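You operate a simulated robot arm through the tools that you are given. There is no shell and no other tool. Be economical: measure what you need, move in short steps, check, and stop when the job is done.

You are at the controls of a simulated two-armed robot. One attempt, no reset.

TASK
Switch off the tester and the dryer and shut the paper drawer.
Fine: also turn the dryer knob to 50 % and the divider's orange knob to LOCK.

The check looks at the end state, three seconds after you hand in, the way a careful person would. Anything else that was tipped, shoved, dropped, spilled or broken makes it a failure.

THE ROBOT
Two 7-joint arms with two-finger grippers on one trunk, on a base that drives. Base frame: it is fixed to the floor where the robot stands at the start and does not move with it; the origin is under the middle of the robot, x ahead of it, y to its left, z up. Readings come in m, degrees, newtons and seconds.
The left shoulder is at the start at [0.06, 0.123, 1.02], the right one opposite. With the tool pointing down near the work surface each hand reaches from about 0.1 to 0.74 m from the robot's upright axis, wherever it stands, measured 20 degrees to its own side. Places, roughly: black tester switch [0.5, 0, 0.9]; blue divider [0.7, 0, 1.4]; dryer knob [0.6, 0.2, 0.9]; dryer switch [0.6, 0.1, 0.9]; orange knob [0.7, 0.2, 1.3]; paper drawer [0.5, 0.1, 0.6]. Payload 1.47 kg a hand.
The tool frame of a hand sits at the grasp point between the pads (the TCP): z along the fingers, y along the line on which they close. The tips reach 0.016 m beyond it. Largest opening 0.087 m; the body of the gripper starts 0.055 m behind the TCP.
Orientation is told as [roll, pitch, yaw] about the base's x, y, z axes, in that order, counted from this pose: with the fingers straight down and closing along the base's y, the tool's x points along the base's -x, its y along +y and its z along -z.

THE INTERFACE
- The arms move only by the tool nudge_tool. It takes "left_plan", "right_plan" or both (then of equal length, played together; a hand with none holds still); each is a list that holds one entry, the list of rows, each a list of 7 numbers: the turn, a rotation vector about the base's x, y, z in units of 5 degrees (1.0 is 5 degrees), then the shift along the base's x, y, z in units of 50 mm (1.0 is 50 mm), then the finger opening in m, from 0 to 0.087. In form: [[[rx, ry, rz, x, y, z, grip], ...]]. A call has 1 to 20 rows; each row shifts and turns the commanded pose from where the row before left it. A call with a number of a shift or a turn outside -1 to 1 is refused whole. Each row takes 0.2 s and may step no farther than 0.05 m and 8.6 degrees from the row before; otherwise, or with a gripper value out of range, the whole call is refused. A pose out of reach is approached as far as the arm can. The call stops where the force on the tool passes 70 N (or 10 N more than at its start, if that is more) or the arm is blocked; 0.2 s more then pass. Each finger travels about 0.153 m/s and halts on what it meets, pressing with about 28 N; the grip force reading is that of the motor and also rises with nothing between the fingers. The clock runs only during rows and for 0.2 s after the last one: add rows that do not move to give the fingers time. It gives the time, the measured TCP pose, the force on the tool (base axes), the opening and the grip force at its end, in the units of the frame above (readings bear some noise), with the torque about the TCP (base axes, N m) and any sound that the robot's microphone picked up.
- Cameras (640 x 400 px; columns grow to the right, rows downward): "scene" is now at [0.0862, 0.0165, 1.5753]; the picture's right is [0.22, -0.98, 0.00], its down [-0.72, -0.16, -0.67] and it looks along [0.66, 0.15, -0.74] (base axes); focal length 214 px, centre (320, 200). "left" rides on the left gripper at [0.073, -0.012, -0.09] in its tool frame; the picture's right is [0.16, 0.99, 0.00], its down [-0.72, 0.12, -0.68] and it looks along [-0.67, 0.11, 0.73] (tool axes); focal length 247 px, centre (320, 200). "right" rides on the right gripper at [0.073, 0.012, -0.09] in its tool frame; the picture's right is [-0.16, 0.99, 0.00], its down [-0.72, -0.12, -0.68] and it looks along [-0.67, -0.11, 0.73] (tool axes); focal length 247 px, centre (320, 200). There is no depth. A picture from a camera that has moved, and an enlarged one, comes with that camera's place and axes in the base frame and with its lens.
- camera(camera): a new picture of that camera. It takes no simulated time.
- raise_lower(by): slides the trunk up (or, below 0, down) by that many m; the arms and the scene camera ride with it, the base frame stays. It gives what a move gives, with no picture.
- roll_base(legs): drives the robot by 1 to 6 legs, each [ahead, left, turn to the left] in m, m and degrees, along the robot's own axes; the way and the turn of a leg run together, so that a leg with both is an arc; at most 1.5 m and 180 degrees a leg. The arms and the cameras ride along, it lands a little off, and it stops where it bumps. It gives what a move gives.
- aim_head(pan, tilt): turns the head with the scene camera to pan (to the left, within 120 degrees either way) and tilt (down, from -29 to 69), counted from straight ahead of the robot. It gives what a move gives.
- inspect(camera, box): a new picture of the part [left, top, right, bottom] of that camera's present view, enlarged. It takes no simulated time.
- close_job(): hands the job in; it is judged then, once.

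Go step by step. Nothing tells you exact positions but the pictures and the camera data: compare them with the known pose of the tool, close in by small moves and look again before you grip or let go. The budget is 120 turns and 108 pictures, counting those below and the enlarged ones. Unless the task says otherwise, let go and move clear before handing in, and close with one line.

The tools are called by a JSON object that holds its "api" and its "payload". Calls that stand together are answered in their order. nudge_tool: Moves the arms, as the interface text tells. Its arguments: {"type":"object","properties":{"left_plan":{"type":"array"},"right_plan":{"type":"array"}},"required":[]} The other tools are called the same way: raise_lower (by) slides the trunk up or down; roll_base (legs) drives the base; aim_head (pan, tilt) turns the head that bears the scene camera; camera (camera) takes a picture; inspect (camera, box) takes an enlarged picture of a part of a camera's view; close_job () hands the job in.

At the start:

```text
clock: 0.0
left_tool_pos: [0.3408, 0.3164, 1.5094]
left_tcp_rot: [0.0, 0.1, 0.1]
left_wrist_force: [-0.8, 0.1, -0.9]
left_moment: [-0.01, 0.02, 0.0]
left_gripper_width: 0.0866
left_finger_force: 0.1
right_tool_pos: [0.3201, -0.0304, 1.4598]
right_tcp_rot: [-0.1, 0.1, 0.0]
right_wrist_force: [-1.5, 0.1, 0.1]
right_moment: [-0.03, 0.03, -0.01]
right_gripper_width: 0.0869
right_finger_force: 0.1
trunk travel left (down, up): [-0.175, 0.055]
robot x, y, heading: [0.0025, -0.0012, -0.1]
head pan, tilt: [12.5, 47.6]
```

scene: 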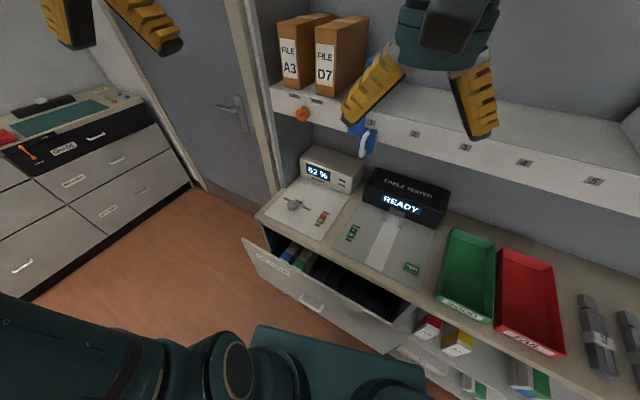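
right: 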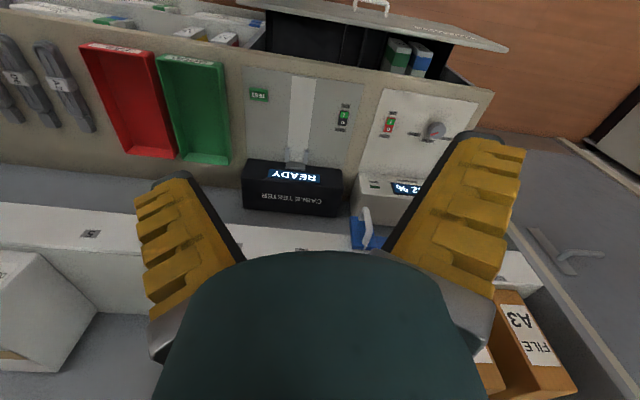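
left: 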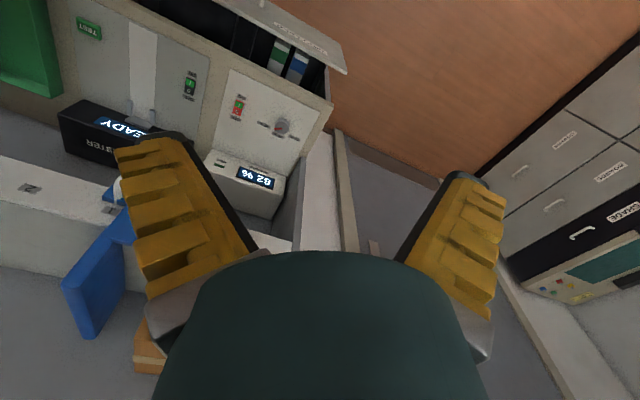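

I see the bench with the dryer panel (knob, red/green switch), the tester panel and the open drawer below, with the shelf, orange knob and blue divider above. I'll take enlarged views first.

{"api": "inspect", "payload": {"camera": "scene", "box": [240, 140, 460, 280]}}

{"api": "inspect", "payload": {"camera": "scene", "box": [260, 60, 420, 160]}}

{"api": "inspect", "payload": {"camera": "left", "box": [60, 0, 360, 190]}}

```text
2.86 times, centred on (350, 210) of scene
camera zoom: at [0.0862, 0.0165, 1.5753], right [0.22, -0.98, 0.0], down [-0.72, -0.16, -0.67], along [0.66, 0.15, -0.74], focal length 613 px, centre (234, 171)
```

zoom: 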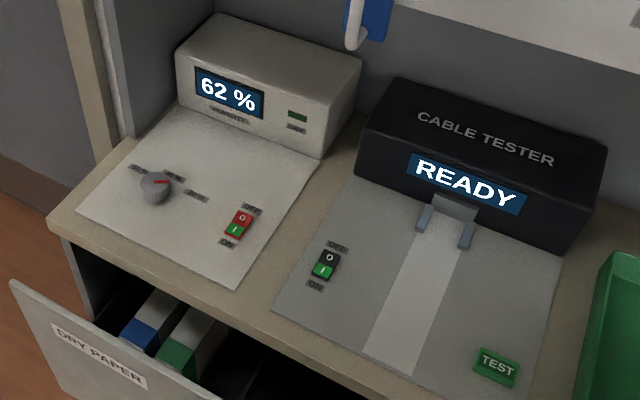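

```text
4.00 times, centred on (340, 110) of scene
camera zoom: at [0.0862, 0.0165, 1.5753], right [0.22, -0.98, 0.0], down [-0.72, -0.16, -0.67], along [0.66, 0.15, -0.74], focal length 858 px, centre (240, 560)
```

zoom: 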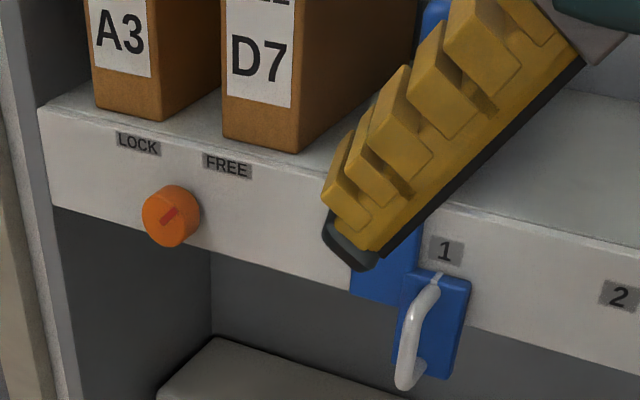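

```text
2.11 times, centred on (210, 95) of left
camera zoom: at [0.2685, 0.304, 1.599], right [-0.16, 0.99, 0.0], down [0.72, 0.12, 0.68], along [0.67, 0.11, -0.73], focal length 520 px, centre (552, 421)
```

zoom: 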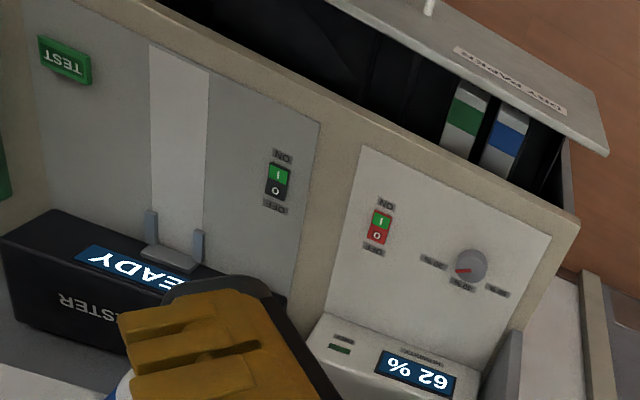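

The pictures triangulate to: tester switch ≈[0.54, 0.00, 0.92], dryer switch ≈[0.58, 0.123, 0.92], dryer knob ≈[0.605, 0.246, 0.94]. The bench is turned about -17° to me. I'll bring the right hand, closed and slightly tilted, to above the tester switch.

{"api": "nudge_tool", "payload": {"right_plan": [[[0, 0, -0.85, 0, 0, -0.95, 0.0], [0, 0, -0.85, 0, 0, -0.95, 0.0], [0, 0, -0.85, 0, 0, -0.95, 0.0], [0, 0, -0.85, 0, 0, -0.95, 0.0], [-0.29, -0.956, 0, 0, 0, -0.95, 0.0], [-0.29, -0.956, 0, 0, 0, -0.95, 0.0], [-0.29, -0.956, 0, 0, 0, -0.95, 0.0], [-0.29, -0.956, 0, 0, 0, -0.95, 0.0], [0, 0, 0, 0.9, 0.2, 0, 0.0], [0, 0, 0, 0.9, 0.2, 0, 0.0], [0, 0, 0, 0.9, 0.2, 0, 0.0], [0, 0, 0, 0.9, 0.2, 0, 0.0]]]}}

{"api": "camera", "payload": {"camera": "right"}}

{"api": "camera", "payload": {"camera": "scene"}}

```text
clock: 2.6
left_tool_pos: [0.3422, 0.3157, 1.5095]
left_tcp_rot: [-0.1, 0.1, 0.0]
left_wrist_force: [-0.3, -0.3, -0.9]
left_moment: [0.0, 0.04, 0.03]
left_gripper_width: 0.0868
left_finger_force: 0.2
right_tool_pos: [0.5005, 0.008, 1.0839]
right_tcp_rot: [0.0, -19.8, -17.0]
right_wrist_force: [0.7, 0.0, -0.2]
right_moment: [-0.01, 0.0, 0.01]
right_gripper_width: 0.0
right_finger_force: 27.8
trunk travel left (down, up): [-0.175, 0.055]
robot x, y, heading: [0.0019, 0.004, -0.2]
head pan, tilt: [12.5, 47.6]
```

```text
101 pictures are left
camera right: at [0.4088, 0.0491, 1.1432], right [0.43, 0.9, 0.05], down [0.4, -0.24, 0.89], along [0.81, -0.36, -0.46], focal length 247 px, centre (320, 200)
```

right: 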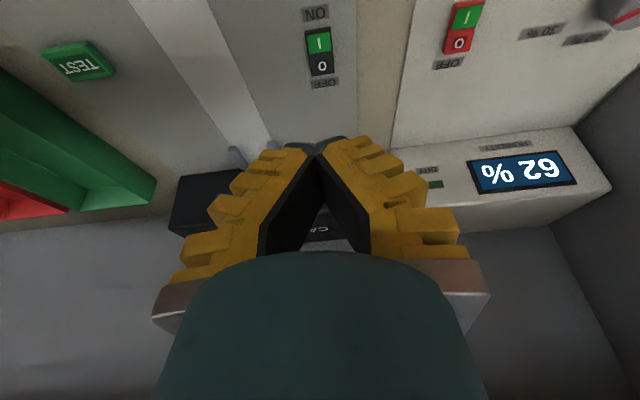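

```text
100 pictures are left
camera scene: at [0.0876, 0.0171, 1.5751], right [0.22, -0.98, 0.0], down [-0.72, -0.16, -0.67], along [0.66, 0.15, -0.74], focal length 214 px, centre (320, 200)
```

scene: 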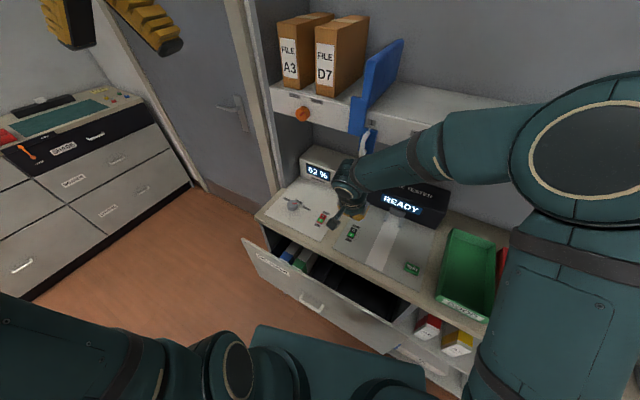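

The right camera puts the tester's O half at ≈[0.548, -0.003]. I'll descend to just above it and check.

{"api": "nudge_tool", "payload": {"right_plan": [[[0, 0, 0, 0.4, -0.1, -0.75, 0.0], [0, 0, 0, 0.4, -0.1, -0.75, 0.0], [0, 0, 0, 0.38, -0.08, -0.75, 0.0], [0, 0, 0, 0, 0, 0, 0.0]]]}}

{"api": "camera", "payload": {"camera": "right"}}

{"api": "inspect", "payload": {"camera": "scene", "box": [280, 170, 400, 245]}}

```text
clock: 3.6
left_tool_pos: [0.3385, 0.3152, 1.5095]
left_tcp_rot: [0.0, 0.1, 0.0]
left_wrist_force: [-0.3, 0.1, -0.2]
left_moment: [-0.01, -0.02, -0.02]
left_gripper_width: 0.0871
left_finger_force: 0.1
right_tool_pos: [0.5602, -0.0077, 0.9675]
right_tcp_rot: [0.1, -20.0, -17.0]
right_wrist_force: [-1.1, -1.0, -0.3]
right_moment: [0.04, 0.02, 0.01]
right_gripper_width: 0.0001
right_finger_force: 28.1
trunk travel left (down, up): [-0.175, 0.055]
robot x, y, heading: [-0.0031, -0.0057, -0.1]
head pan, tilt: [12.5, 47.6]
```

```text
99 pictures are left
camera right: at [0.468, 0.0342, 1.0267], right [0.43, 0.9, 0.06], down [0.39, -0.24, 0.89], along [0.81, -0.36, -0.46], focal length 247 px, centre (320, 200)
```

right: 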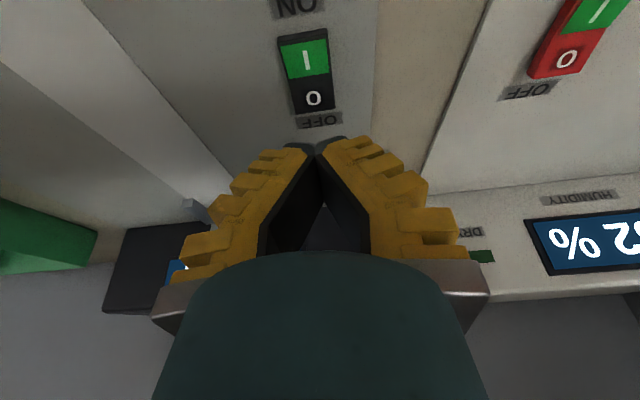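

```text
5.33 times, centred on (340, 208) of scene
camera zoom: at [0.085, 0.0162, 1.5754], right [0.22, -0.98, 0.0], down [-0.72, -0.16, -0.67], along [0.66, 0.15, -0.74], focal length 1144 px, centre (213, 160)
```

zoom: 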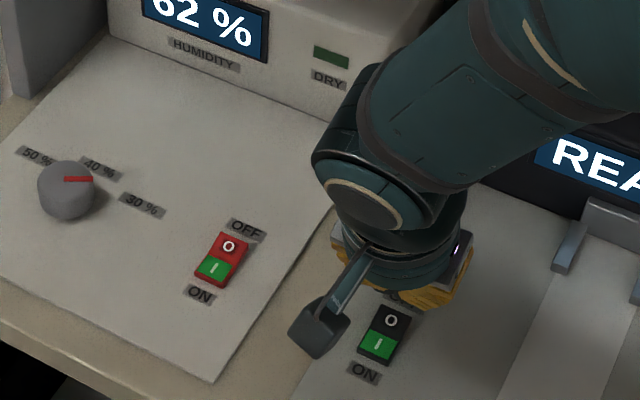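

The tip is above the O half, about 4 mm too far right. I'll shift slightly left and press down in small steps.

{"api": "nudge_tool", "payload": {"right_plan": [[[0, 0, 0, 0, 0.07, -0.16, 0.0], [0, 0, 0, 0, 0, -0.1, 0.0], [0, 0, 0, 0, 0, -0.06, 0.0], [0, 0, 0, 0, 0, 0, 0.0]]]}}

{"api": "camera", "payload": {"camera": "right"}}

```text
clock: 4.6
left_tool_pos: [0.3407, 0.3163, 1.5104]
left_tcp_rot: [0.0, 0.0, 0.0]
left_wrist_force: [0.2, -0.6, 0.0]
left_moment: [0.03, -0.03, 0.01]
left_gripper_width: 0.087
left_finger_force: 0.0
right_tool_pos: [0.5599, -0.0017, 0.9522]
right_tcp_rot: [0.1, -20.0, -17.0]
right_wrist_force: [0.4, 0.3, -0.5]
right_moment: [-0.03, 0.0, 0.01]
right_gripper_width: 0.0
right_finger_force: 27.8
trunk travel left (down, up): [-0.175, 0.055]
robot x, y, heading: [0.0024, 0.002, 0.1]
head pan, tilt: [12.5, 47.6]
```

```text
97 pictures are left
camera right: at [0.4681, 0.0396, 1.0117], right [0.43, 0.9, 0.06], down [0.39, -0.24, 0.89], along [0.81, -0.36, -0.46], focal length 247 px, centre (320, 200)
```

right: 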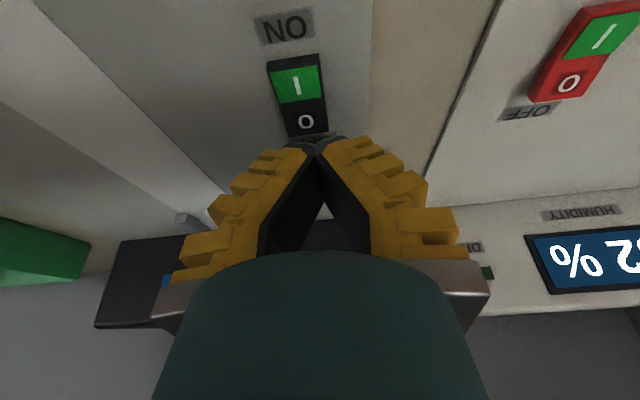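

The tip is close to the end of the O half. I'll shift it a few mm back and right, then press.

{"api": "nudge_tool", "payload": {"right_plan": [[[0, 0, 0, -0.05, -0.05, 0, 0.0], [0, 0, 0, 0, 0, -0.08, 0.0], [0, 0, 0, 0, 0, -0.06, 0.0], [0, 0, 0, 0, 0, 0, 0.0]]]}}

{"api": "camera", "payload": {"camera": "right"}}

```text
clock: 5.6
left_tool_pos: [0.3409, 0.3162, 1.51]
left_tcp_rot: [-0.1, 0.0, 0.0]
left_wrist_force: [0.0, 0.2, 0.0]
left_moment: [-0.03, 0.01, 0.01]
left_gripper_width: 0.087
left_finger_force: 0.1
right_tool_pos: [0.5576, -0.0037, 0.9453]
right_tcp_rot: [0.1, -20.0, -17.0]
right_wrist_force: [-0.4, -0.3, -0.1]
right_moment: [0.0, 0.0, 0.0]
right_gripper_width: 0.0
right_finger_force: 28.0
trunk travel left (down, up): [-0.175, 0.055]
robot x, y, heading: [0.002, -0.0004, -0.2]
head pan, tilt: [12.5, 47.6]
```

```text
96 pictures are left
camera right: at [0.4656, 0.038, 1.0045], right [0.43, 0.9, 0.06], down [0.39, -0.24, 0.89], along [0.81, -0.36, -0.46], focal length 247 px, centre (320, 200)
```

right: 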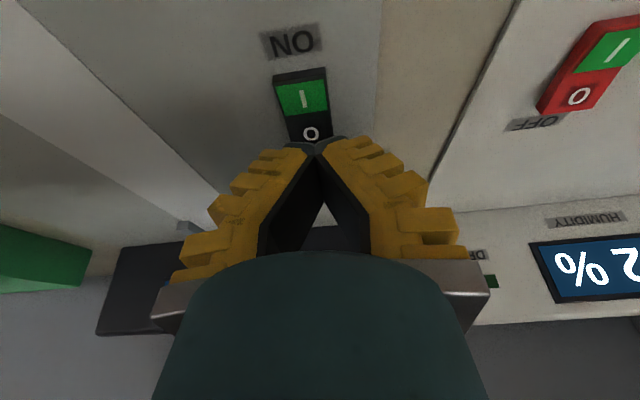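

Aligned on the O half with no contact yet. I'll keep pressing in small steps.

{"api": "nudge_tool", "payload": {"right_plan": [[[0, 0, 0, 0, 0, -0.06, 0.0], [0, 0, 0, 0, 0, -0.06, 0.0], [0, 0, 0, 0, 0, 0, 0.0]]]}}

{"api": "inspect", "payload": {"camera": "right", "box": [220, 20, 420, 170]}}

```text
clock: 6.4
left_tool_pos: [0.3406, 0.3156, 1.5093]
left_tcp_rot: [0.0, 0.1, 0.0]
left_wrist_force: [0.3, -0.5, 0.2]
left_moment: [0.07, -0.01, -0.03]
left_gripper_width: 0.0869
left_finger_force: 0.2
right_tool_pos: [0.5567, -0.0025, 0.9398]
right_tcp_rot: [0.1, -19.9, -17.0]
right_wrist_force: [-0.2, 0.0, -0.3]
right_moment: [0.01, -0.01, 0.0]
right_gripper_width: 0.0
right_finger_force: 27.6
trunk travel left (down, up): [-0.175, 0.055]
robot x, y, heading: [-0.0033, 0.0018, -0.0]
head pan, tilt: [12.5, 47.6]
```

```text
2.67 times, centred on (320, 95) of right
camera zoom: at [0.4655, 0.0384, 0.9985], right [0.43, 0.9, 0.06], down [0.39, -0.24, 0.89], along [0.81, -0.36, -0.46], focal length 659 px, centre (320, 480)
```

zoom: 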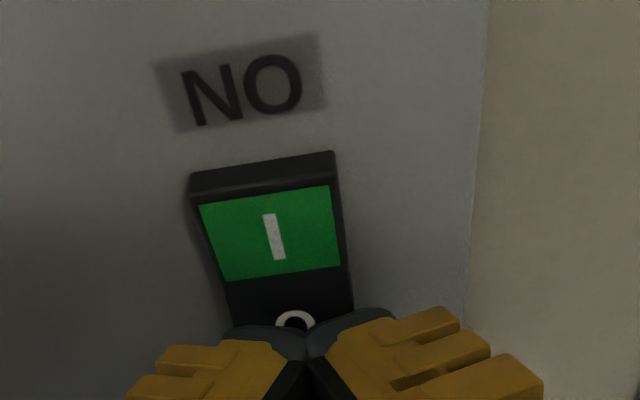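

{"api": "nudge_tool", "payload": {"right_plan": [[[0, 0, 0, 0, 0, -0.06, 0.0], [0, 0, 0, 0, 0, -0.06, 0.0], [0, 0, 0, 0, 0, 0, 0.0]]]}}

{"api": "inspect", "payload": {"camera": "right", "box": [220, 20, 420, 170]}}

```text
clock: 7.2
left_tool_pos: [0.3411, 0.3153, 1.5084]
left_tcp_rot: [-0.1, 0.0, 0.0]
left_wrist_force: [-0.2, -0.7, 0.2]
left_moment: [-0.04, 0.01, -0.02]
left_gripper_width: 0.087
left_finger_force: 0.0
right_tool_pos: [0.5576, -0.004, 0.9323]
right_tcp_rot: [0.0, -20.0, -17.1]
right_wrist_force: [-0.4, -0.7, 0.1]
right_moment: [0.01, 0.0, 0.0]
right_gripper_width: 0.0001
right_finger_force: 27.5
trunk travel left (down, up): [-0.175, 0.055]
robot x, y, heading: [-0.0006, -0.0016, -0.0]
head pan, tilt: [12.5, 47.6]
```

```text
2.67 times, centred on (320, 95) of right
camera zoom: at [0.4656, 0.0378, 0.9921], right [0.43, 0.9, 0.06], down [0.39, -0.24, 0.89], along [0.81, -0.36, -0.46], focal length 659 px, centre (320, 480)
```

zoom: 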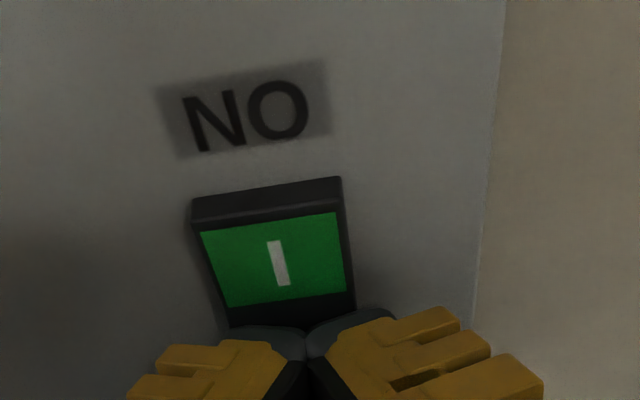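

No contact yet, since the tips are rounded. I'll continue down.

{"api": "nudge_tool", "payload": {"right_plan": [[[0, 0, 0, 0.02, 0, -0.05, 0.0], [0, 0, 0, 0, 0, -0.05, 0.0], [0, 0, 0, 0, 0, 0, 0.0]]]}}

{"api": "inspect", "payload": {"camera": "right", "box": [220, 20, 420, 170]}}

{"api": "inspect", "payload": {"camera": "scene", "box": [310, 180, 430, 255]}}

```text
clock: 8.0
left_tool_pos: [0.3404, 0.3157, 1.5109]
left_tcp_rot: [0.0, 0.0, 0.0]
left_wrist_force: [-0.1, 1.2, -1.1]
left_moment: [0.0, 0.01, 0.02]
left_gripper_width: 0.0872
left_finger_force: 0.0
right_tool_pos: [0.5579, -0.0029, 0.9286]
right_tcp_rot: [0.1, -20.0, -17.0]
right_wrist_force: [1.1, -0.4, 7.2]
right_moment: [-0.02, 0.0, 0.01]
right_gripper_width: 0.0059
right_finger_force: 28.4
trunk travel left (down, up): [-0.175, 0.055]
robot x, y, heading: [-0.0013, -0.002, -0.1]
head pan, tilt: [12.5, 47.6]
heard: click, click
```

```text
2.67 times, centred on (320, 95) of right
camera zoom: at [0.4663, 0.0379, 0.9879], right [0.43, 0.9, 0.06], down [0.39, -0.24, 0.89], along [0.81, -0.36, -0.46], focal length 659 px, centre (320, 480)
```

zoom: 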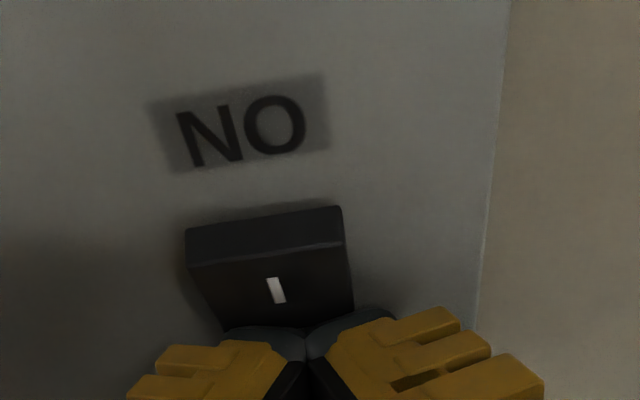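

```text
5.33 times, centred on (370, 218) of scene
camera zoom: at [0.0858, 0.0164, 1.5753], right [0.22, -0.98, 0.0], down [-0.72, -0.16, -0.67], along [0.66, 0.15, -0.74], focal length 1144 px, centre (53, 107)
```

zoom: 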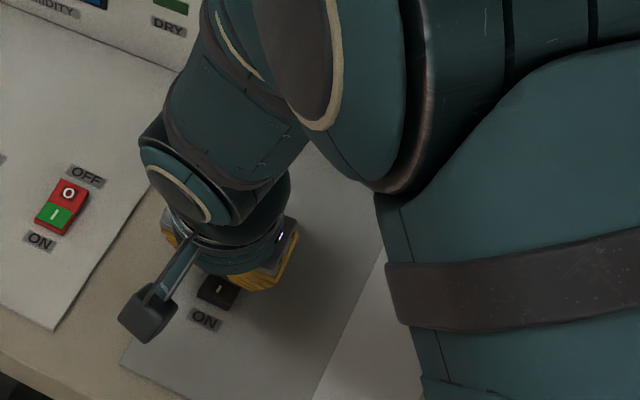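

The tester clicked off and its light is dark. I'll lift and move over to the dryer switch, offset ≈[0.039, 0.1226].

{"api": "nudge_tool", "payload": {"right_plan": [[[0, 0, 0, 0, 0, 0.6, 0.0], [0, 0, 0, 0, 0, 0.2, 0.0], [0, 0, 0, 0.26, 0.82, 0, 0.0], [0, 0, 0, 0.26, 0.82, 0, 0.0], [0, 0, 0, 0.26, 0.812, 0, 0.0], [0, 0, 0, 0, 0, 0, 0.0]]]}}

{"api": "camera", "payload": {"camera": "right"}}

{"api": "inspect", "payload": {"camera": "scene", "box": [280, 170, 440, 270]}}

```text
clock: 9.4
left_tool_pos: [0.3403, 0.3158, 1.5095]
left_tcp_rot: [0.0, 0.0, 0.0]
left_wrist_force: [-0.1, 0.0, 0.1]
left_moment: [0.04, -0.02, 0.0]
left_gripper_width: 0.0871
left_finger_force: 0.0
right_tool_pos: [0.5921, 0.1192, 0.9674]
right_tcp_rot: [0.1, -20.0, -17.0]
right_wrist_force: [0.0, -0.8, -1.0]
right_moment: [-0.01, 0.05, 0.01]
right_gripper_width: 0.0
right_finger_force: 28.1
trunk travel left (down, up): [-0.175, 0.055]
robot x, y, heading: [-0.0009, -0.0024, -0.3]
head pan, tilt: [12.5, 47.6]
```

```text
91 pictures are left
camera right: at [0.501, 0.1592, 1.0269], right [0.43, 0.9, 0.06], down [0.39, -0.24, 0.89], along [0.81, -0.36, -0.46], focal length 247 px, centre (320, 200)
```

right: 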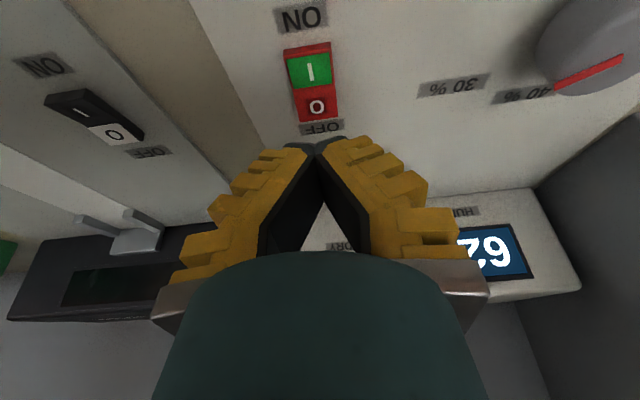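

```text
4.00 times, centred on (360, 220) of scene
camera zoom: at [0.0857, 0.0155, 1.5753], right [0.22, -0.98, 0.0], down [-0.72, -0.16, -0.67], along [0.66, 0.15, -0.74], focal length 858 px, centre (160, 120)
```

zoom: 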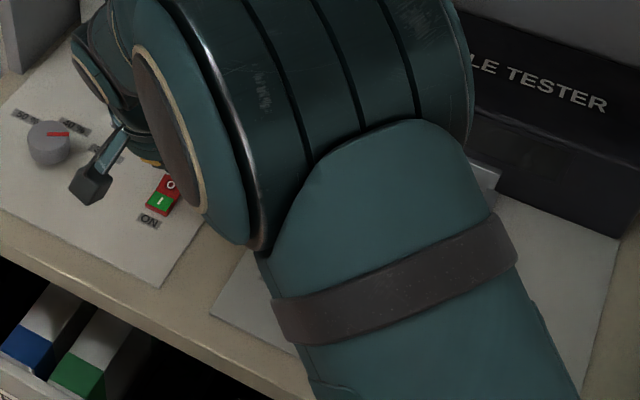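

The tester display is off and its O is lit. The dryer O half is lined up within a few mm, so I'll correct and press.

{"api": "nudge_tool", "payload": {"right_plan": [[[0, 0, 0, 0.07, 0, -0.3, 0.0], [0, 0, 0, 0, 0, -0.26, 0.0], [0, 0, 0, 0, 0, 0, 0.0]]]}}

{"api": "inspect", "payload": {"camera": "right", "box": [220, 20, 420, 170]}}

```text
clock: 10.2
left_tool_pos: [0.3409, 0.3172, 1.51]
left_tcp_rot: [0.0, 0.0, 0.0]
left_wrist_force: [0.4, 0.3, 0.4]
left_moment: [0.0, -0.02, 0.05]
left_gripper_width: 0.0871
left_finger_force: 0.1
right_tool_pos: [0.5993, 0.1187, 0.9384]
right_tcp_rot: [0.2, -20.0, -17.0]
right_wrist_force: [-0.6, 0.3, -0.3]
right_moment: [-0.01, 0.01, 0.0]
right_gripper_width: 0.0003
right_finger_force: 27.9
trunk travel left (down, up): [-0.175, 0.055]
robot x, y, heading: [-0.0011, 0.0005, 0.1]
head pan, tilt: [12.5, 47.6]
```

```text
2.67 times, centred on (320, 95) of right
camera zoom: at [0.5068, 0.1597, 0.9985], right [0.43, 0.9, 0.06], down [0.39, -0.24, 0.89], along [0.81, -0.36, -0.46], focal length 659 px, centre (320, 480)
```

zoom: 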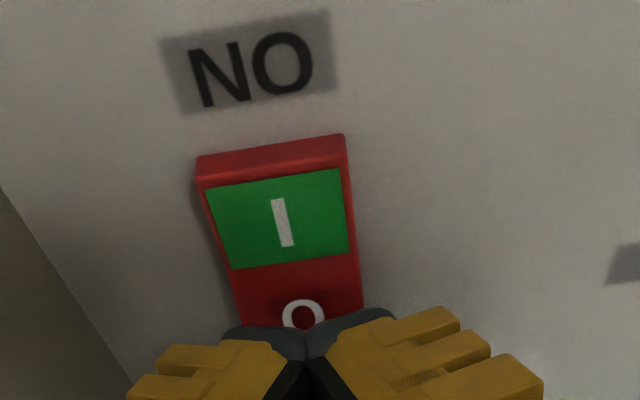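

{"api": "nudge_tool", "payload": {"right_plan": [[[0, 0, 0, 0, 0, -0.08, 0.0], [0, 0, 0, 0, 0, -0.08, 0.0], [0, 0, 0, 0, 0, -0.05, 0.0], [0, 0, 0, 0, 0, 0, 0.0]]]}}

{"api": "inspect", "payload": {"camera": "right", "box": [220, 20, 420, 170]}}

```text
clock: 11.2
left_tool_pos: [0.3404, 0.3161, 1.5096]
left_tcp_rot: [0.0, 0.0, 0.0]
left_wrist_force: [0.0, 0.2, -0.1]
left_moment: [0.0, -0.01, 0.0]
left_gripper_width: 0.0873
left_finger_force: 0.0
right_tool_pos: [0.6002, 0.1198, 0.9296]
right_tcp_rot: [0.1, -20.0, -17.0]
right_wrist_force: [0.8, -0.8, 2.5]
right_moment: [0.01, 0.03, 0.0]
right_gripper_width: 0.006
right_finger_force: 28.3
trunk travel left (down, up): [-0.175, 0.055]
robot x, y, heading: [-0.0006, 0.0025, 0.1]
head pan, tilt: [12.5, 47.6]
heard: click, click
```

```text
2.67 times, centred on (320, 95) of right
camera zoom: at [0.5078, 0.1613, 0.9878], right [0.43, 0.9, 0.06], down [0.39, -0.24, 0.89], along [0.81, -0.36, -0.46], focal length 659 px, centre (320, 480)
```

zoom: 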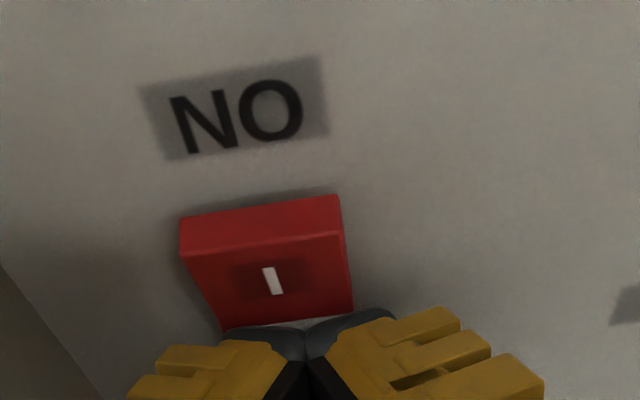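

The dryer clicked and its I light is out. I'll lift and retract the right hand, then look at the whole scene.

{"api": "nudge_tool", "payload": {"right_plan": [[[0, 0, 0, 0, 0, 0.8, 0.0], [0, 0, 0, 0, 0, 0.8, 0.0], [0, 0, 0, 0, 0, 0.5, 0.0], [0, 0, 0, -0.6, -0.75, 0, 0.0], [0, 0, 0, -0.6, -0.75, 0, 0.0], [0, 0, 0, -0.6, -0.75, 0, 0.0], [0, 0, 0, -0.6, -0.75, 0, 0.0], [0, 0, 0, -0.6, -0.75, 0, 0.0], [0, 0, 0, -0.6, -0.75, 0, 0.0], [0, 0, 0, -0.6, -0.75, 0, 0.0], [0, 0, 0, -0.6, -0.75, 0, 0.0]]]}}

{"api": "camera", "payload": {"camera": "scene"}}

{"api": "inspect", "payload": {"camera": "scene", "box": [260, 170, 380, 245]}}

{"api": "camera", "payload": {"camera": "left"}}

```text
clock: 13.6
left_tool_pos: [0.3415, 0.3145, 1.5083]
left_tcp_rot: [0.2, -0.1, -0.1]
left_wrist_force: [-0.4, 0.2, 0.4]
left_moment: [0.02, 0.01, -0.01]
left_gripper_width: 0.0871
left_finger_force: 0.0
right_tool_pos: [0.3918, -0.1783, 1.0402]
right_tcp_rot: [0.0, -19.8, -17.0]
right_wrist_force: [0.5, -0.2, -0.1]
right_moment: [0.01, 0.03, 0.04]
right_gripper_width: 0.0001
right_finger_force: 27.6
right hand out of reach, approached as far as the arm can: row 11
trunk travel left (down, up): [-0.175, 0.055]
robot x, y, heading: [-0.0006, 0.0025, -0.0]
head pan, tilt: [12.5, 47.6]
```

```text
87 pictures are left
camera scene: at [0.0864, 0.015, 1.5753], right [0.22, -0.98, 0.0], down [-0.72, -0.16, -0.67], along [0.66, 0.15, -0.74], focal length 214 px, centre (320, 200)
```

scene: 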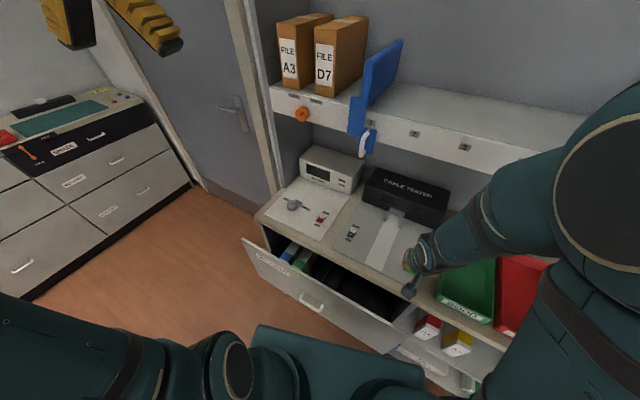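

```text
5.33 times, centred on (320, 208) of scene
camera zoom: at [0.0864, 0.015, 1.5753], right [0.22, -0.98, 0.0], down [-0.72, -0.16, -0.67], along [0.66, 0.15, -0.74], focal length 1144 px, centre (320, 160)
```

zoom: 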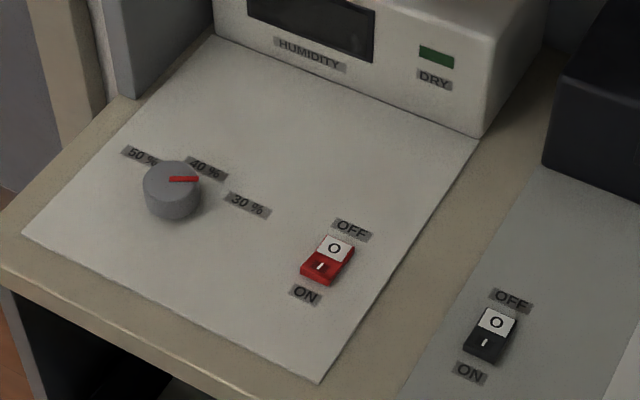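

```text
85 pictures are left
camera left: at [0.2688, 0.3025, 1.5992], right [-0.16, 0.99, 0.0], down [0.72, 0.12, 0.68], along [0.67, 0.11, -0.73], focal length 247 px, centre (320, 200)
```

left: 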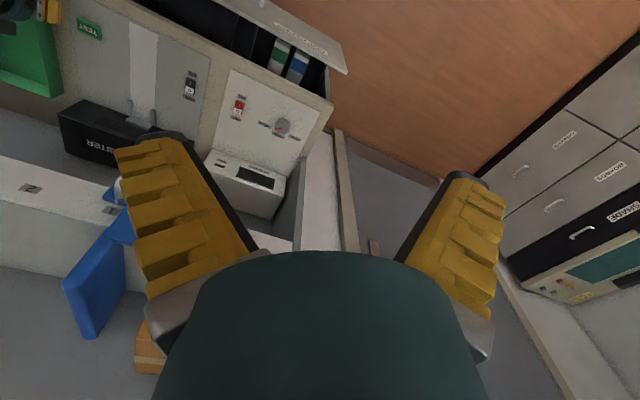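

Both devices are off: displays dark, O sides lit. I'll bring the left hand down near the dryer knob, open, for a close look at its pointer and labels.

{"api": "nudge_tool", "payload": {"left_plan": [[[0, 0, 0, 0, 0, -0.96, 0.087], [0, 0, 0, 0, 0, -0.96, 0.087], [0, 0, 0, 0, 0, -0.96, 0.087], [0, 0, 0, 0, 0, -0.96, 0.087], [0, 0, 0, 0, 0, -0.96, 0.087], [0, 0, 0, 0, 0, -0.96, 0.087], [0, 0, 0, 0, 0, -0.96, 0.087], [0, 0, 0, 0, 0, -0.96, 0.087], [0, 0, 0, 0, 0, -0.96, 0.087], [0, 0, 0, 0.9, -0.3, 0, 0.087], [0, 0, 0, 0.9, -0.3, 0, 0.087], [0, 0, 0, 0.9, -0.3, 0, 0.087], [0, 0, 0, 0.9, -0.3, 0, 0.087], [0, 0, 0, 0, 0, 0, 0.087]]]}}

{"api": "camera", "payload": {"camera": "left"}}

{"api": "camera", "payload": {"camera": "scene"}}

```text
clock: 16.6
left_tool_pos: [0.5205, 0.257, 1.0805]
left_tcp_rot: [0.0, 0.0, -0.1]
left_wrist_force: [0.2, 0.9, 0.1]
left_moment: [0.01, 0.01, 0.0]
left_gripper_width: 0.0868
left_finger_force: 0.1
right_tool_pos: [0.3911, -0.1775, 1.0407]
right_tcp_rot: [0.1, -19.9, -17.1]
right_wrist_force: [-0.5, -0.6, -0.1]
right_moment: [0.0, -0.01, 0.02]
right_gripper_width: 0.0001
right_finger_force: 28.6
trunk travel left (down, up): [-0.175, 0.055]
robot x, y, heading: [-0.0005, -0.0011, -0.1]
head pan, tilt: [12.5, 47.6]
```

```text
84 pictures are left
camera left: at [0.4484, 0.2447, 1.1701], right [-0.16, 0.99, 0.0], down [0.72, 0.12, 0.68], along [0.67, 0.11, -0.73], focal length 247 px, centre (320, 200)
```

left: 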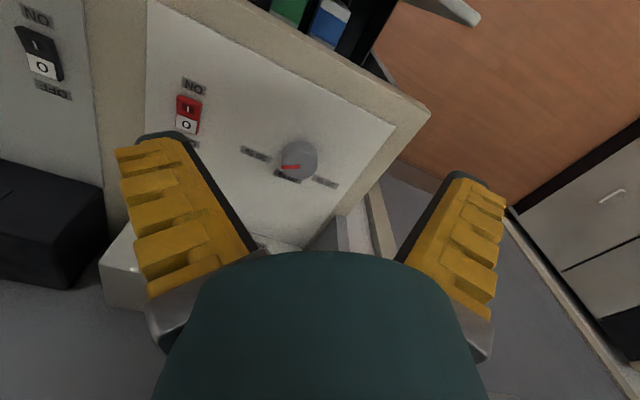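

```text
83 pictures are left
camera scene: at [0.0849, 0.0169, 1.5754], right [0.22, -0.98, 0.0], down [-0.72, -0.16, -0.67], along [0.66, 0.15, -0.74], focal length 214 px, centre (320, 200)
```

scene: 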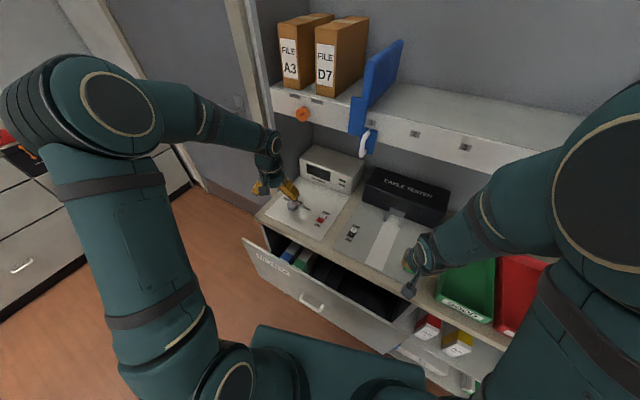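

{"api": "inspect", "payload": {"camera": "left", "box": [220, 110, 380, 210]}}

```text
4.00 times, centred on (300, 160) of left
camera zoom: at [0.4484, 0.2447, 1.1701], right [-0.16, 0.99, 0.0], down [0.72, 0.12, 0.68], along [0.67, 0.11, -0.73], focal length 988 px, centre (400, 360)
```

zoom: 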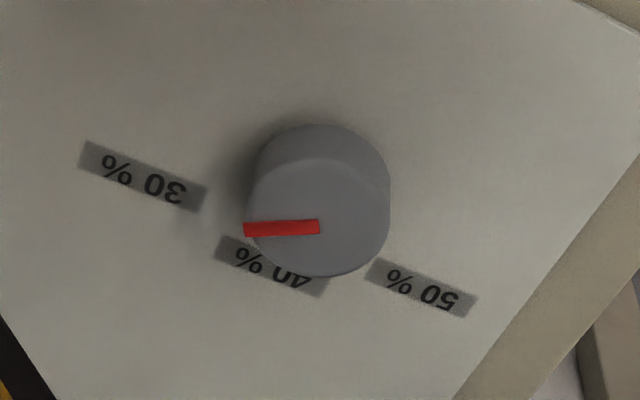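

The knob reads 30 % (pointer at about -74°). 40 % is at -17° and 50 % at about +40°, so it needs about +115°. I'll pre-rotate the left hand to yaw -57° above the knob at [0.611, 0.248].

{"api": "nudge_tool", "payload": {"left_plan": [[[0, 0, -0.95, 0.15, -0.015, -0.13, 0.087], [0, 0, -0.95, 0.15, -0.015, -0.13, 0.087], [0, 0, -0.95, 0.15, -0.015, -0.13, 0.087], [0, 0, -0.95, 0.15, -0.015, -0.13, 0.087], [0, 0, -0.95, 0.15, -0.015, -0.13, 0.087], [0, 0, -0.95, 0.15, -0.015, -0.13, 0.087], [0, 0, -0.95, 0.15, -0.015, -0.13, 0.087], [0, 0, -0.95, 0.15, -0.015, -0.13, 0.087], [0, 0, -0.95, 0.15, -0.015, -0.13, 0.087], [0, 0, -0.95, 0.15, -0.015, -0.13, 0.087], [0, 0, -0.95, 0.15, -0.015, -0.13, 0.087], [0, 0, -0.95, 0.15, -0.015, -0.13, 0.087], [0, 0, 0, 0, 0, 0, 0.087]]]}}

{"api": "camera", "payload": {"camera": "left"}}

{"api": "inspect", "payload": {"camera": "scene", "box": [240, 140, 360, 240]}}

```text
clock: 19.4
left_tool_pos: [0.6115, 0.247, 1.0006]
left_tcp_rot: [0.0, -0.1, -57.1]
left_wrist_force: [0.6, -0.2, 0.8]
left_moment: [-0.02, 0.0, 0.01]
left_gripper_width: 0.0872
left_finger_force: 0.1
right_tool_pos: [0.3914, -0.1759, 1.0394]
right_tcp_rot: [0.2, -19.9, -17.0]
right_wrist_force: [1.1, -1.0, 0.1]
right_moment: [0.05, -0.02, 0.01]
right_gripper_width: 0.0
right_finger_force: 27.7
trunk travel left (down, up): [-0.175, 0.055]
robot x, y, heading: [-0.0016, 0.0005, -0.1]
head pan, tilt: [12.5, 47.6]
```

```text
81 pictures are left
camera left: at [0.5613, 0.3015, 1.0895], right [0.74, 0.67, 0.0], down [0.49, -0.54, 0.68], along [0.46, -0.51, -0.73], focal length 247 px, centre (320, 200)
```

left: 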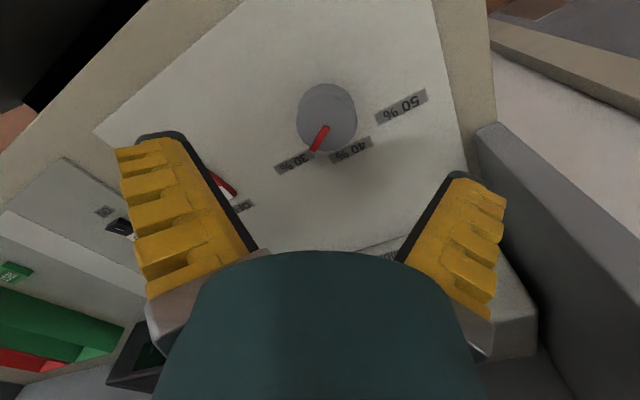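

```text
4.00 times, centred on (300, 190) of scene
camera zoom: at [0.0859, 0.0165, 1.5753], right [0.22, -0.98, 0.0], down [-0.72, -0.16, -0.67], along [0.66, 0.15, -0.74], focal length 858 px, centre (400, 240)
```

zoom: 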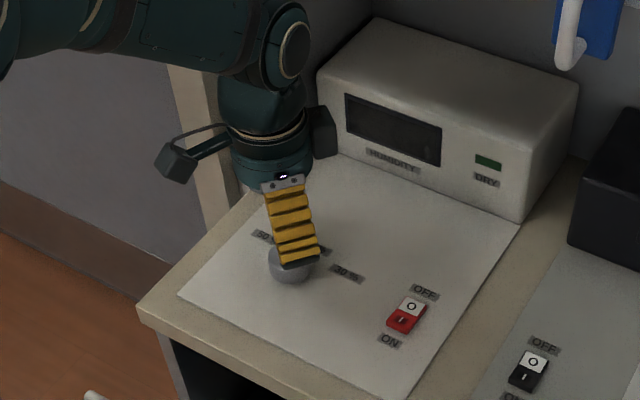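

The knob sits centred between the fingers. I'll descend around it.

{"api": "nudge_tool", "payload": {"left_plan": [[[0, 0, 0, 0, 0.05, -0.5, 0.087], [0, 0, 0, 0, 0, -0.5, 0.087], [0, 0, 0, 0, 0, -0.4, 0.087], [0, 0, 0, 0, 0, 0, 0.087]]]}}

{"api": "camera", "payload": {"camera": "left"}}

{"api": "inspect", "payload": {"camera": "scene", "box": [240, 140, 360, 240]}}

```text
clock: 20.4
left_tool_pos: [0.6108, 0.2474, 0.9273]
left_tcp_rot: [0.1, 0.0, -56.9]
left_wrist_force: [0.0, 0.6, 0.4]
left_moment: [-0.01, -0.01, 0.03]
left_gripper_width: 0.0871
left_finger_force: 0.0
right_tool_pos: [0.3915, -0.1769, 1.0405]
right_tcp_rot: [0.2, -19.8, -17.0]
right_wrist_force: [0.3, -1.0, -0.8]
right_moment: [0.01, 0.03, 0.0]
right_gripper_width: 0.0001
right_finger_force: 28.2
trunk travel left (down, up): [-0.175, 0.055]
robot x, y, heading: [-0.0027, -0.0003, -0.0]
head pan, tilt: [12.5, 47.6]
```

```text
79 pictures are left
camera left: at [0.5609, 0.3026, 1.0172], right [0.74, 0.67, 0.0], down [0.49, -0.54, 0.68], along [0.46, -0.5, -0.73], focal length 247 px, centre (320, 200)
```

left: 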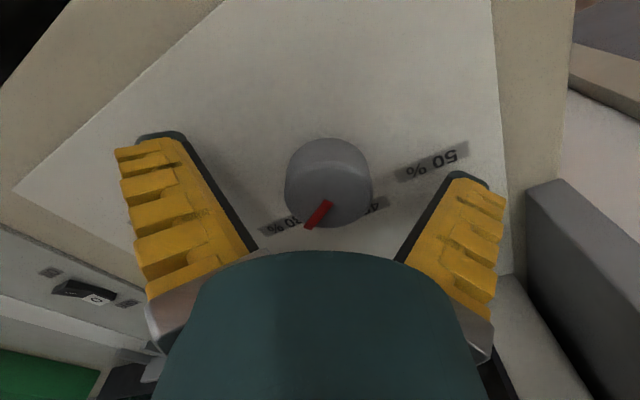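

```text
4.00 times, centred on (300, 190) of scene
camera zoom: at [0.0858, 0.0164, 1.5753], right [0.22, -0.98, 0.0], down [-0.72, -0.16, -0.67], along [0.66, 0.15, -0.74], focal length 858 px, centre (400, 240)
```

zoom: 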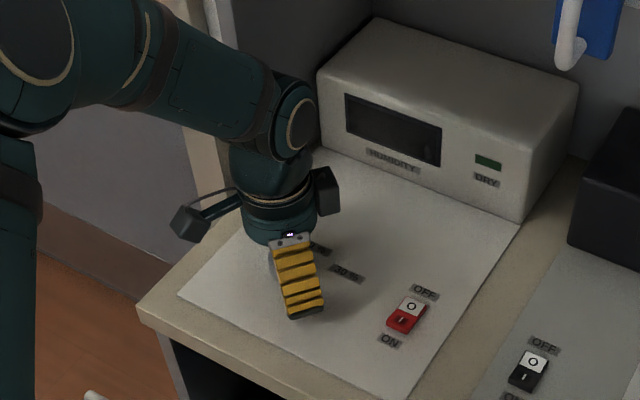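

The knob is between the fingers, with the tips near the panel. I'll centre 3 mm and close gently.

{"api": "nudge_tool", "payload": {"left_plan": [[[0, 0, 0, 0, 0.06, 0, 0.087], [0, 0, 0, 0, 0, 0, 0.06], [0, 0, 0, 0, 0, 0, 0.04], [0, 0, 0, 0, 0, 0, 0.035], [0, 0, 0, 0, 0, 0, 0.035]]]}}

{"api": "camera", "payload": {"camera": "left"}}

```text
clock: 21.6
left_tool_pos: [0.6104, 0.2521, 0.9273]
left_tcp_rot: [-0.1, 0.0, -56.9]
left_wrist_force: [3.8, 1.1, 1.4]
left_moment: [-0.02, -0.07, 0.03]
left_gripper_width: 0.0435
left_finger_force: 6.7
right_tool_pos: [0.3922, -0.177, 1.0403]
right_tcp_rot: [0.1, -20.0, -17.0]
right_wrist_force: [0.0, -0.6, -0.3]
right_moment: [-0.02, -0.03, 0.0]
right_gripper_width: 0.0002
right_finger_force: 28.1
trunk travel left (down, up): [-0.175, 0.055]
robot x, y, heading: [-0.0028, 0.0005, -0.1]
head pan, tilt: [12.5, 47.6]
```

```text
77 pictures are left
camera left: at [0.5616, 0.306, 1.0175], right [0.74, 0.67, 0.0], down [0.49, -0.54, 0.68], along [0.46, -0.5, -0.73], focal length 247 px, centre (320, 200)
```

left: 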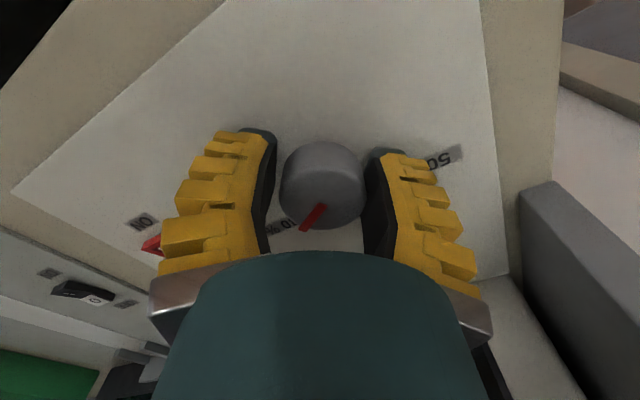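

Gripped, 43 mm wide. I'll turn counter-clockwise by 60° first and check.

{"api": "nudge_tool", "payload": {"left_plan": [[[0, 0, 0, 0.015, 0, 0, 0.02], [0, 0, 1, 0, 0, 0, 0.02], [0, 0, 1, 0, 0, 0, 0.02], [0, 0, 1, 0, 0, 0, 0.02], [0, 0, 1, 0, 0, 0, 0.02], [0, 0, 1, 0, 0, 0, 0.02], [0, 0, 1, 0, 0, 0, 0.02], [0, 0, 1, 0, 0, 0, 0.02], [0, 0, 1, 0, 0, 0, 0.02], [0, 0, 1, 0, 0, 0, 0.02], [0, 0, 1, 0, 0, 0, 0.02], [0, 0, 1, 0, 0, 0, 0.02], [0, 0, 1, 0, 0, 0, 0.02]]]}}

{"api": "camera", "payload": {"camera": "left"}}

{"api": "inspect", "payload": {"camera": "scene", "box": [240, 140, 360, 240]}}

```text
clock: 24.4
left_tool_pos: [0.6126, 0.2476, 0.9298]
left_tcp_rot: [0.0, -0.2, 2.9]
left_wrist_force: [-4.1, -23.4, 0.8]
left_moment: [0.01, -0.44, -0.09]
left_gripper_width: 0.0329
left_finger_force: 30.1
right_tool_pos: [0.3926, -0.1795, 1.0402]
right_tcp_rot: [0.1, -19.9, -17.0]
right_wrist_force: [-0.7, 0.3, 1.0]
right_moment: [0.0, 0.01, -0.03]
right_gripper_width: 0.0
right_finger_force: 27.8
trunk travel left (down, up): [-0.175, 0.055]
robot x, y, heading: [0.0002, 0.0008, -0.3]
head pan, tilt: [12.5, 47.6]
```

```text
76 pictures are left
camera left: at [0.5407, 0.2323, 1.0193], right [-0.21, 0.98, 0.0], down [0.71, 0.15, 0.68], along [0.67, 0.14, -0.73], focal length 247 px, centre (320, 200)
```

left: 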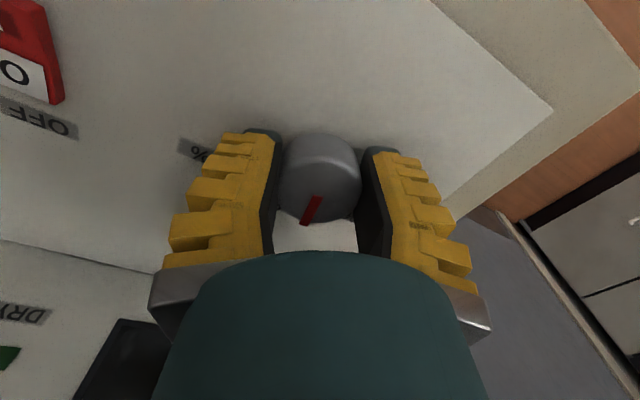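

```text
4.00 times, centred on (300, 190) of scene
camera zoom: at [0.0857, 0.0131, 1.5753], right [0.22, -0.98, 0.0], down [-0.72, -0.16, -0.67], along [0.66, 0.15, -0.74], focal length 858 px, centre (400, 240)
```

zoom: 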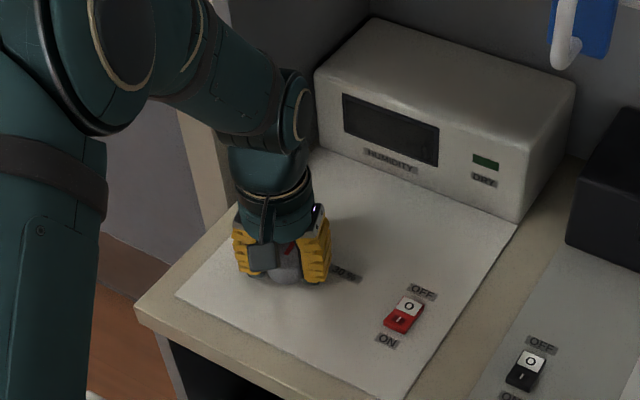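

The knob follows the hand; the pointer is now ≈ -12°. The sideways force shows I'm about 4 mm off to the left, so I'll correct that and turn the remaining ~52°.

{"api": "nudge_tool", "payload": {"left_plan": [[[0, 0, 0, 0, -0.08, 0, 0.02], [0, 0, 1, 0, 0, 0, 0.02], [0, 0, 1, 0, 0, 0, 0.02], [0, 0, 1, 0, 0, 0, 0.02], [0, 0, 1, 0, 0, 0, 0.02], [0, 0, 1, 0, 0, 0, 0.02], [0, 0, 1, 0, 0, 0, 0.02], [0, 0, 1, 0, 0, 0, 0.02], [0, 0, 1, 0, 0, 0, 0.02], [0, 0, 1, 0, 0, 0, 0.02], [0, 0, 0, 0, 0, 0, 0.02]]]}}

{"api": "camera", "payload": {"camera": "left"}}

{"api": "inspect", "payload": {"camera": "scene", "box": [240, 140, 360, 240]}}

```text
clock: 26.8
left_tool_pos: [0.614, 0.2466, 0.9297]
left_tcp_rot: [0.0, -0.2, 48.1]
left_wrist_force: [20.5, -14.5, 6.9]
left_moment: [-0.16, -0.11, -0.02]
left_gripper_width: 0.0322
left_finger_force: 30.0
right_tool_pos: [0.3926, -0.1794, 1.0387]
right_tcp_rot: [0.1, -19.8, -17.1]
right_wrist_force: [0.3, -0.2, -0.4]
right_moment: [0.03, -0.04, -0.05]
right_gripper_width: 0.0
right_finger_force: 28.3
trunk travel left (down, up): [-0.175, 0.055]
robot x, y, heading: [0.001, -0.0005, 0.0]
head pan, tilt: [12.5, 47.6]
```

```text
74 pictures are left
camera left: at [0.5743, 0.1838, 1.0193], right [-0.84, 0.54, 0.0], down [0.4, 0.62, 0.68], along [0.37, 0.57, -0.73], focal length 247 px, centre (320, 200)
```

left: 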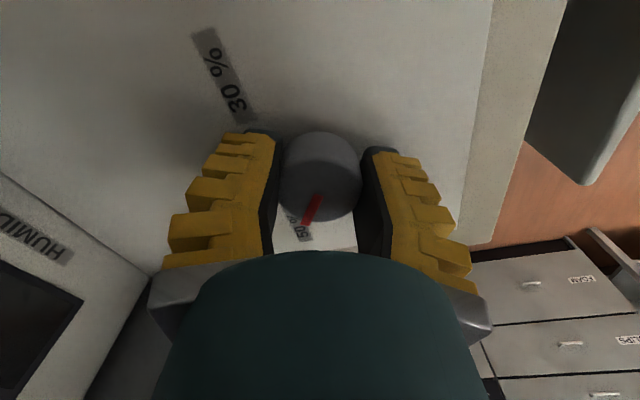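

```text
4.00 times, centred on (300, 190) of scene
camera zoom: at [0.0881, 0.0145, 1.5752], right [0.22, -0.98, 0.0], down [-0.72, -0.16, -0.67], along [0.66, 0.15, -0.74], focal length 858 px, centre (400, 240)
```

zoom: 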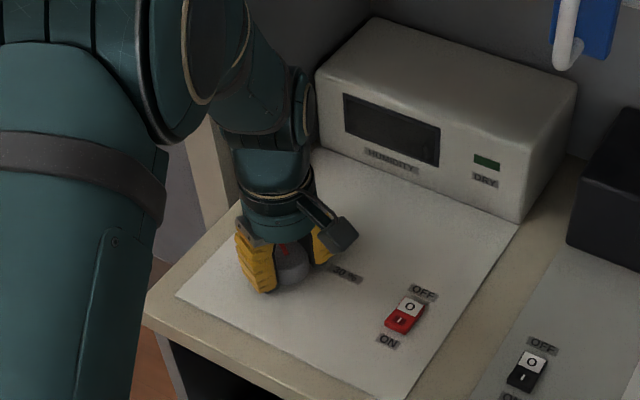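

The pointer is at about 33–37° now, close to the 50 % mark. I'll turn 5° more, release, lift and measure.

{"api": "nudge_tool", "payload": {"left_plan": [[[0, 0, 1, 0, 0, 0, 0.02], [0, 0, 0, 0, 0, 0, 0.02], [0, 0, 0, 0, 0, 0, 0.06], [0, 0, 0, 0, 0, 0, 0.08], [0, 0, 0, 0, 0, 0.5, 0.087], [0, 0, 0, 0, 0, 1, 0.087], [0, 0, 0, -0.9, 0, 0.8, 0.087], [0, 0, 0, -0.9, 0, 0, 0.087], [0, 0, 0, 0, 0, 0, 0.087]]]}}

{"api": "camera", "payload": {"camera": "left"}}

{"api": "inspect", "payload": {"camera": "scene", "box": [240, 160, 340, 240]}}

```text
refused: row 7 steps farther than a row can; nothing moved
```

```text
72 pictures are left
camera left: at [0.5743, 0.1838, 1.0193], right [-0.84, 0.54, 0.0], down [0.4, 0.62, 0.68], along [0.37, 0.57, -0.73], focal length 247 px, centre (320, 200)
```

left: 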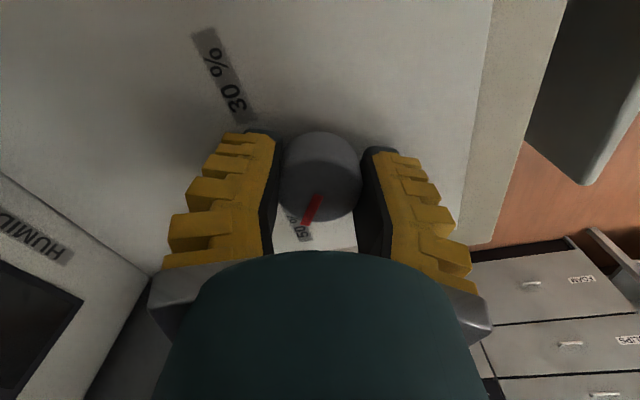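

```text
5.00 times, centred on (290, 200) of scene
camera zoom: at [0.0881, 0.0145, 1.5752], right [0.22, -0.98, 0.0], down [-0.72, -0.16, -0.67], along [0.66, 0.15, -0.74], focal length 1072 px, centre (470, 200)
```

zoom: 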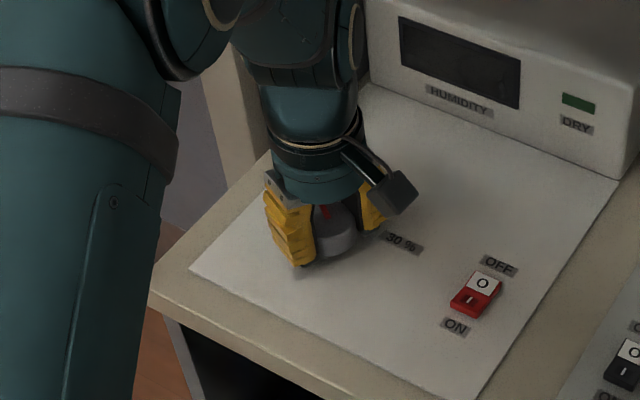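

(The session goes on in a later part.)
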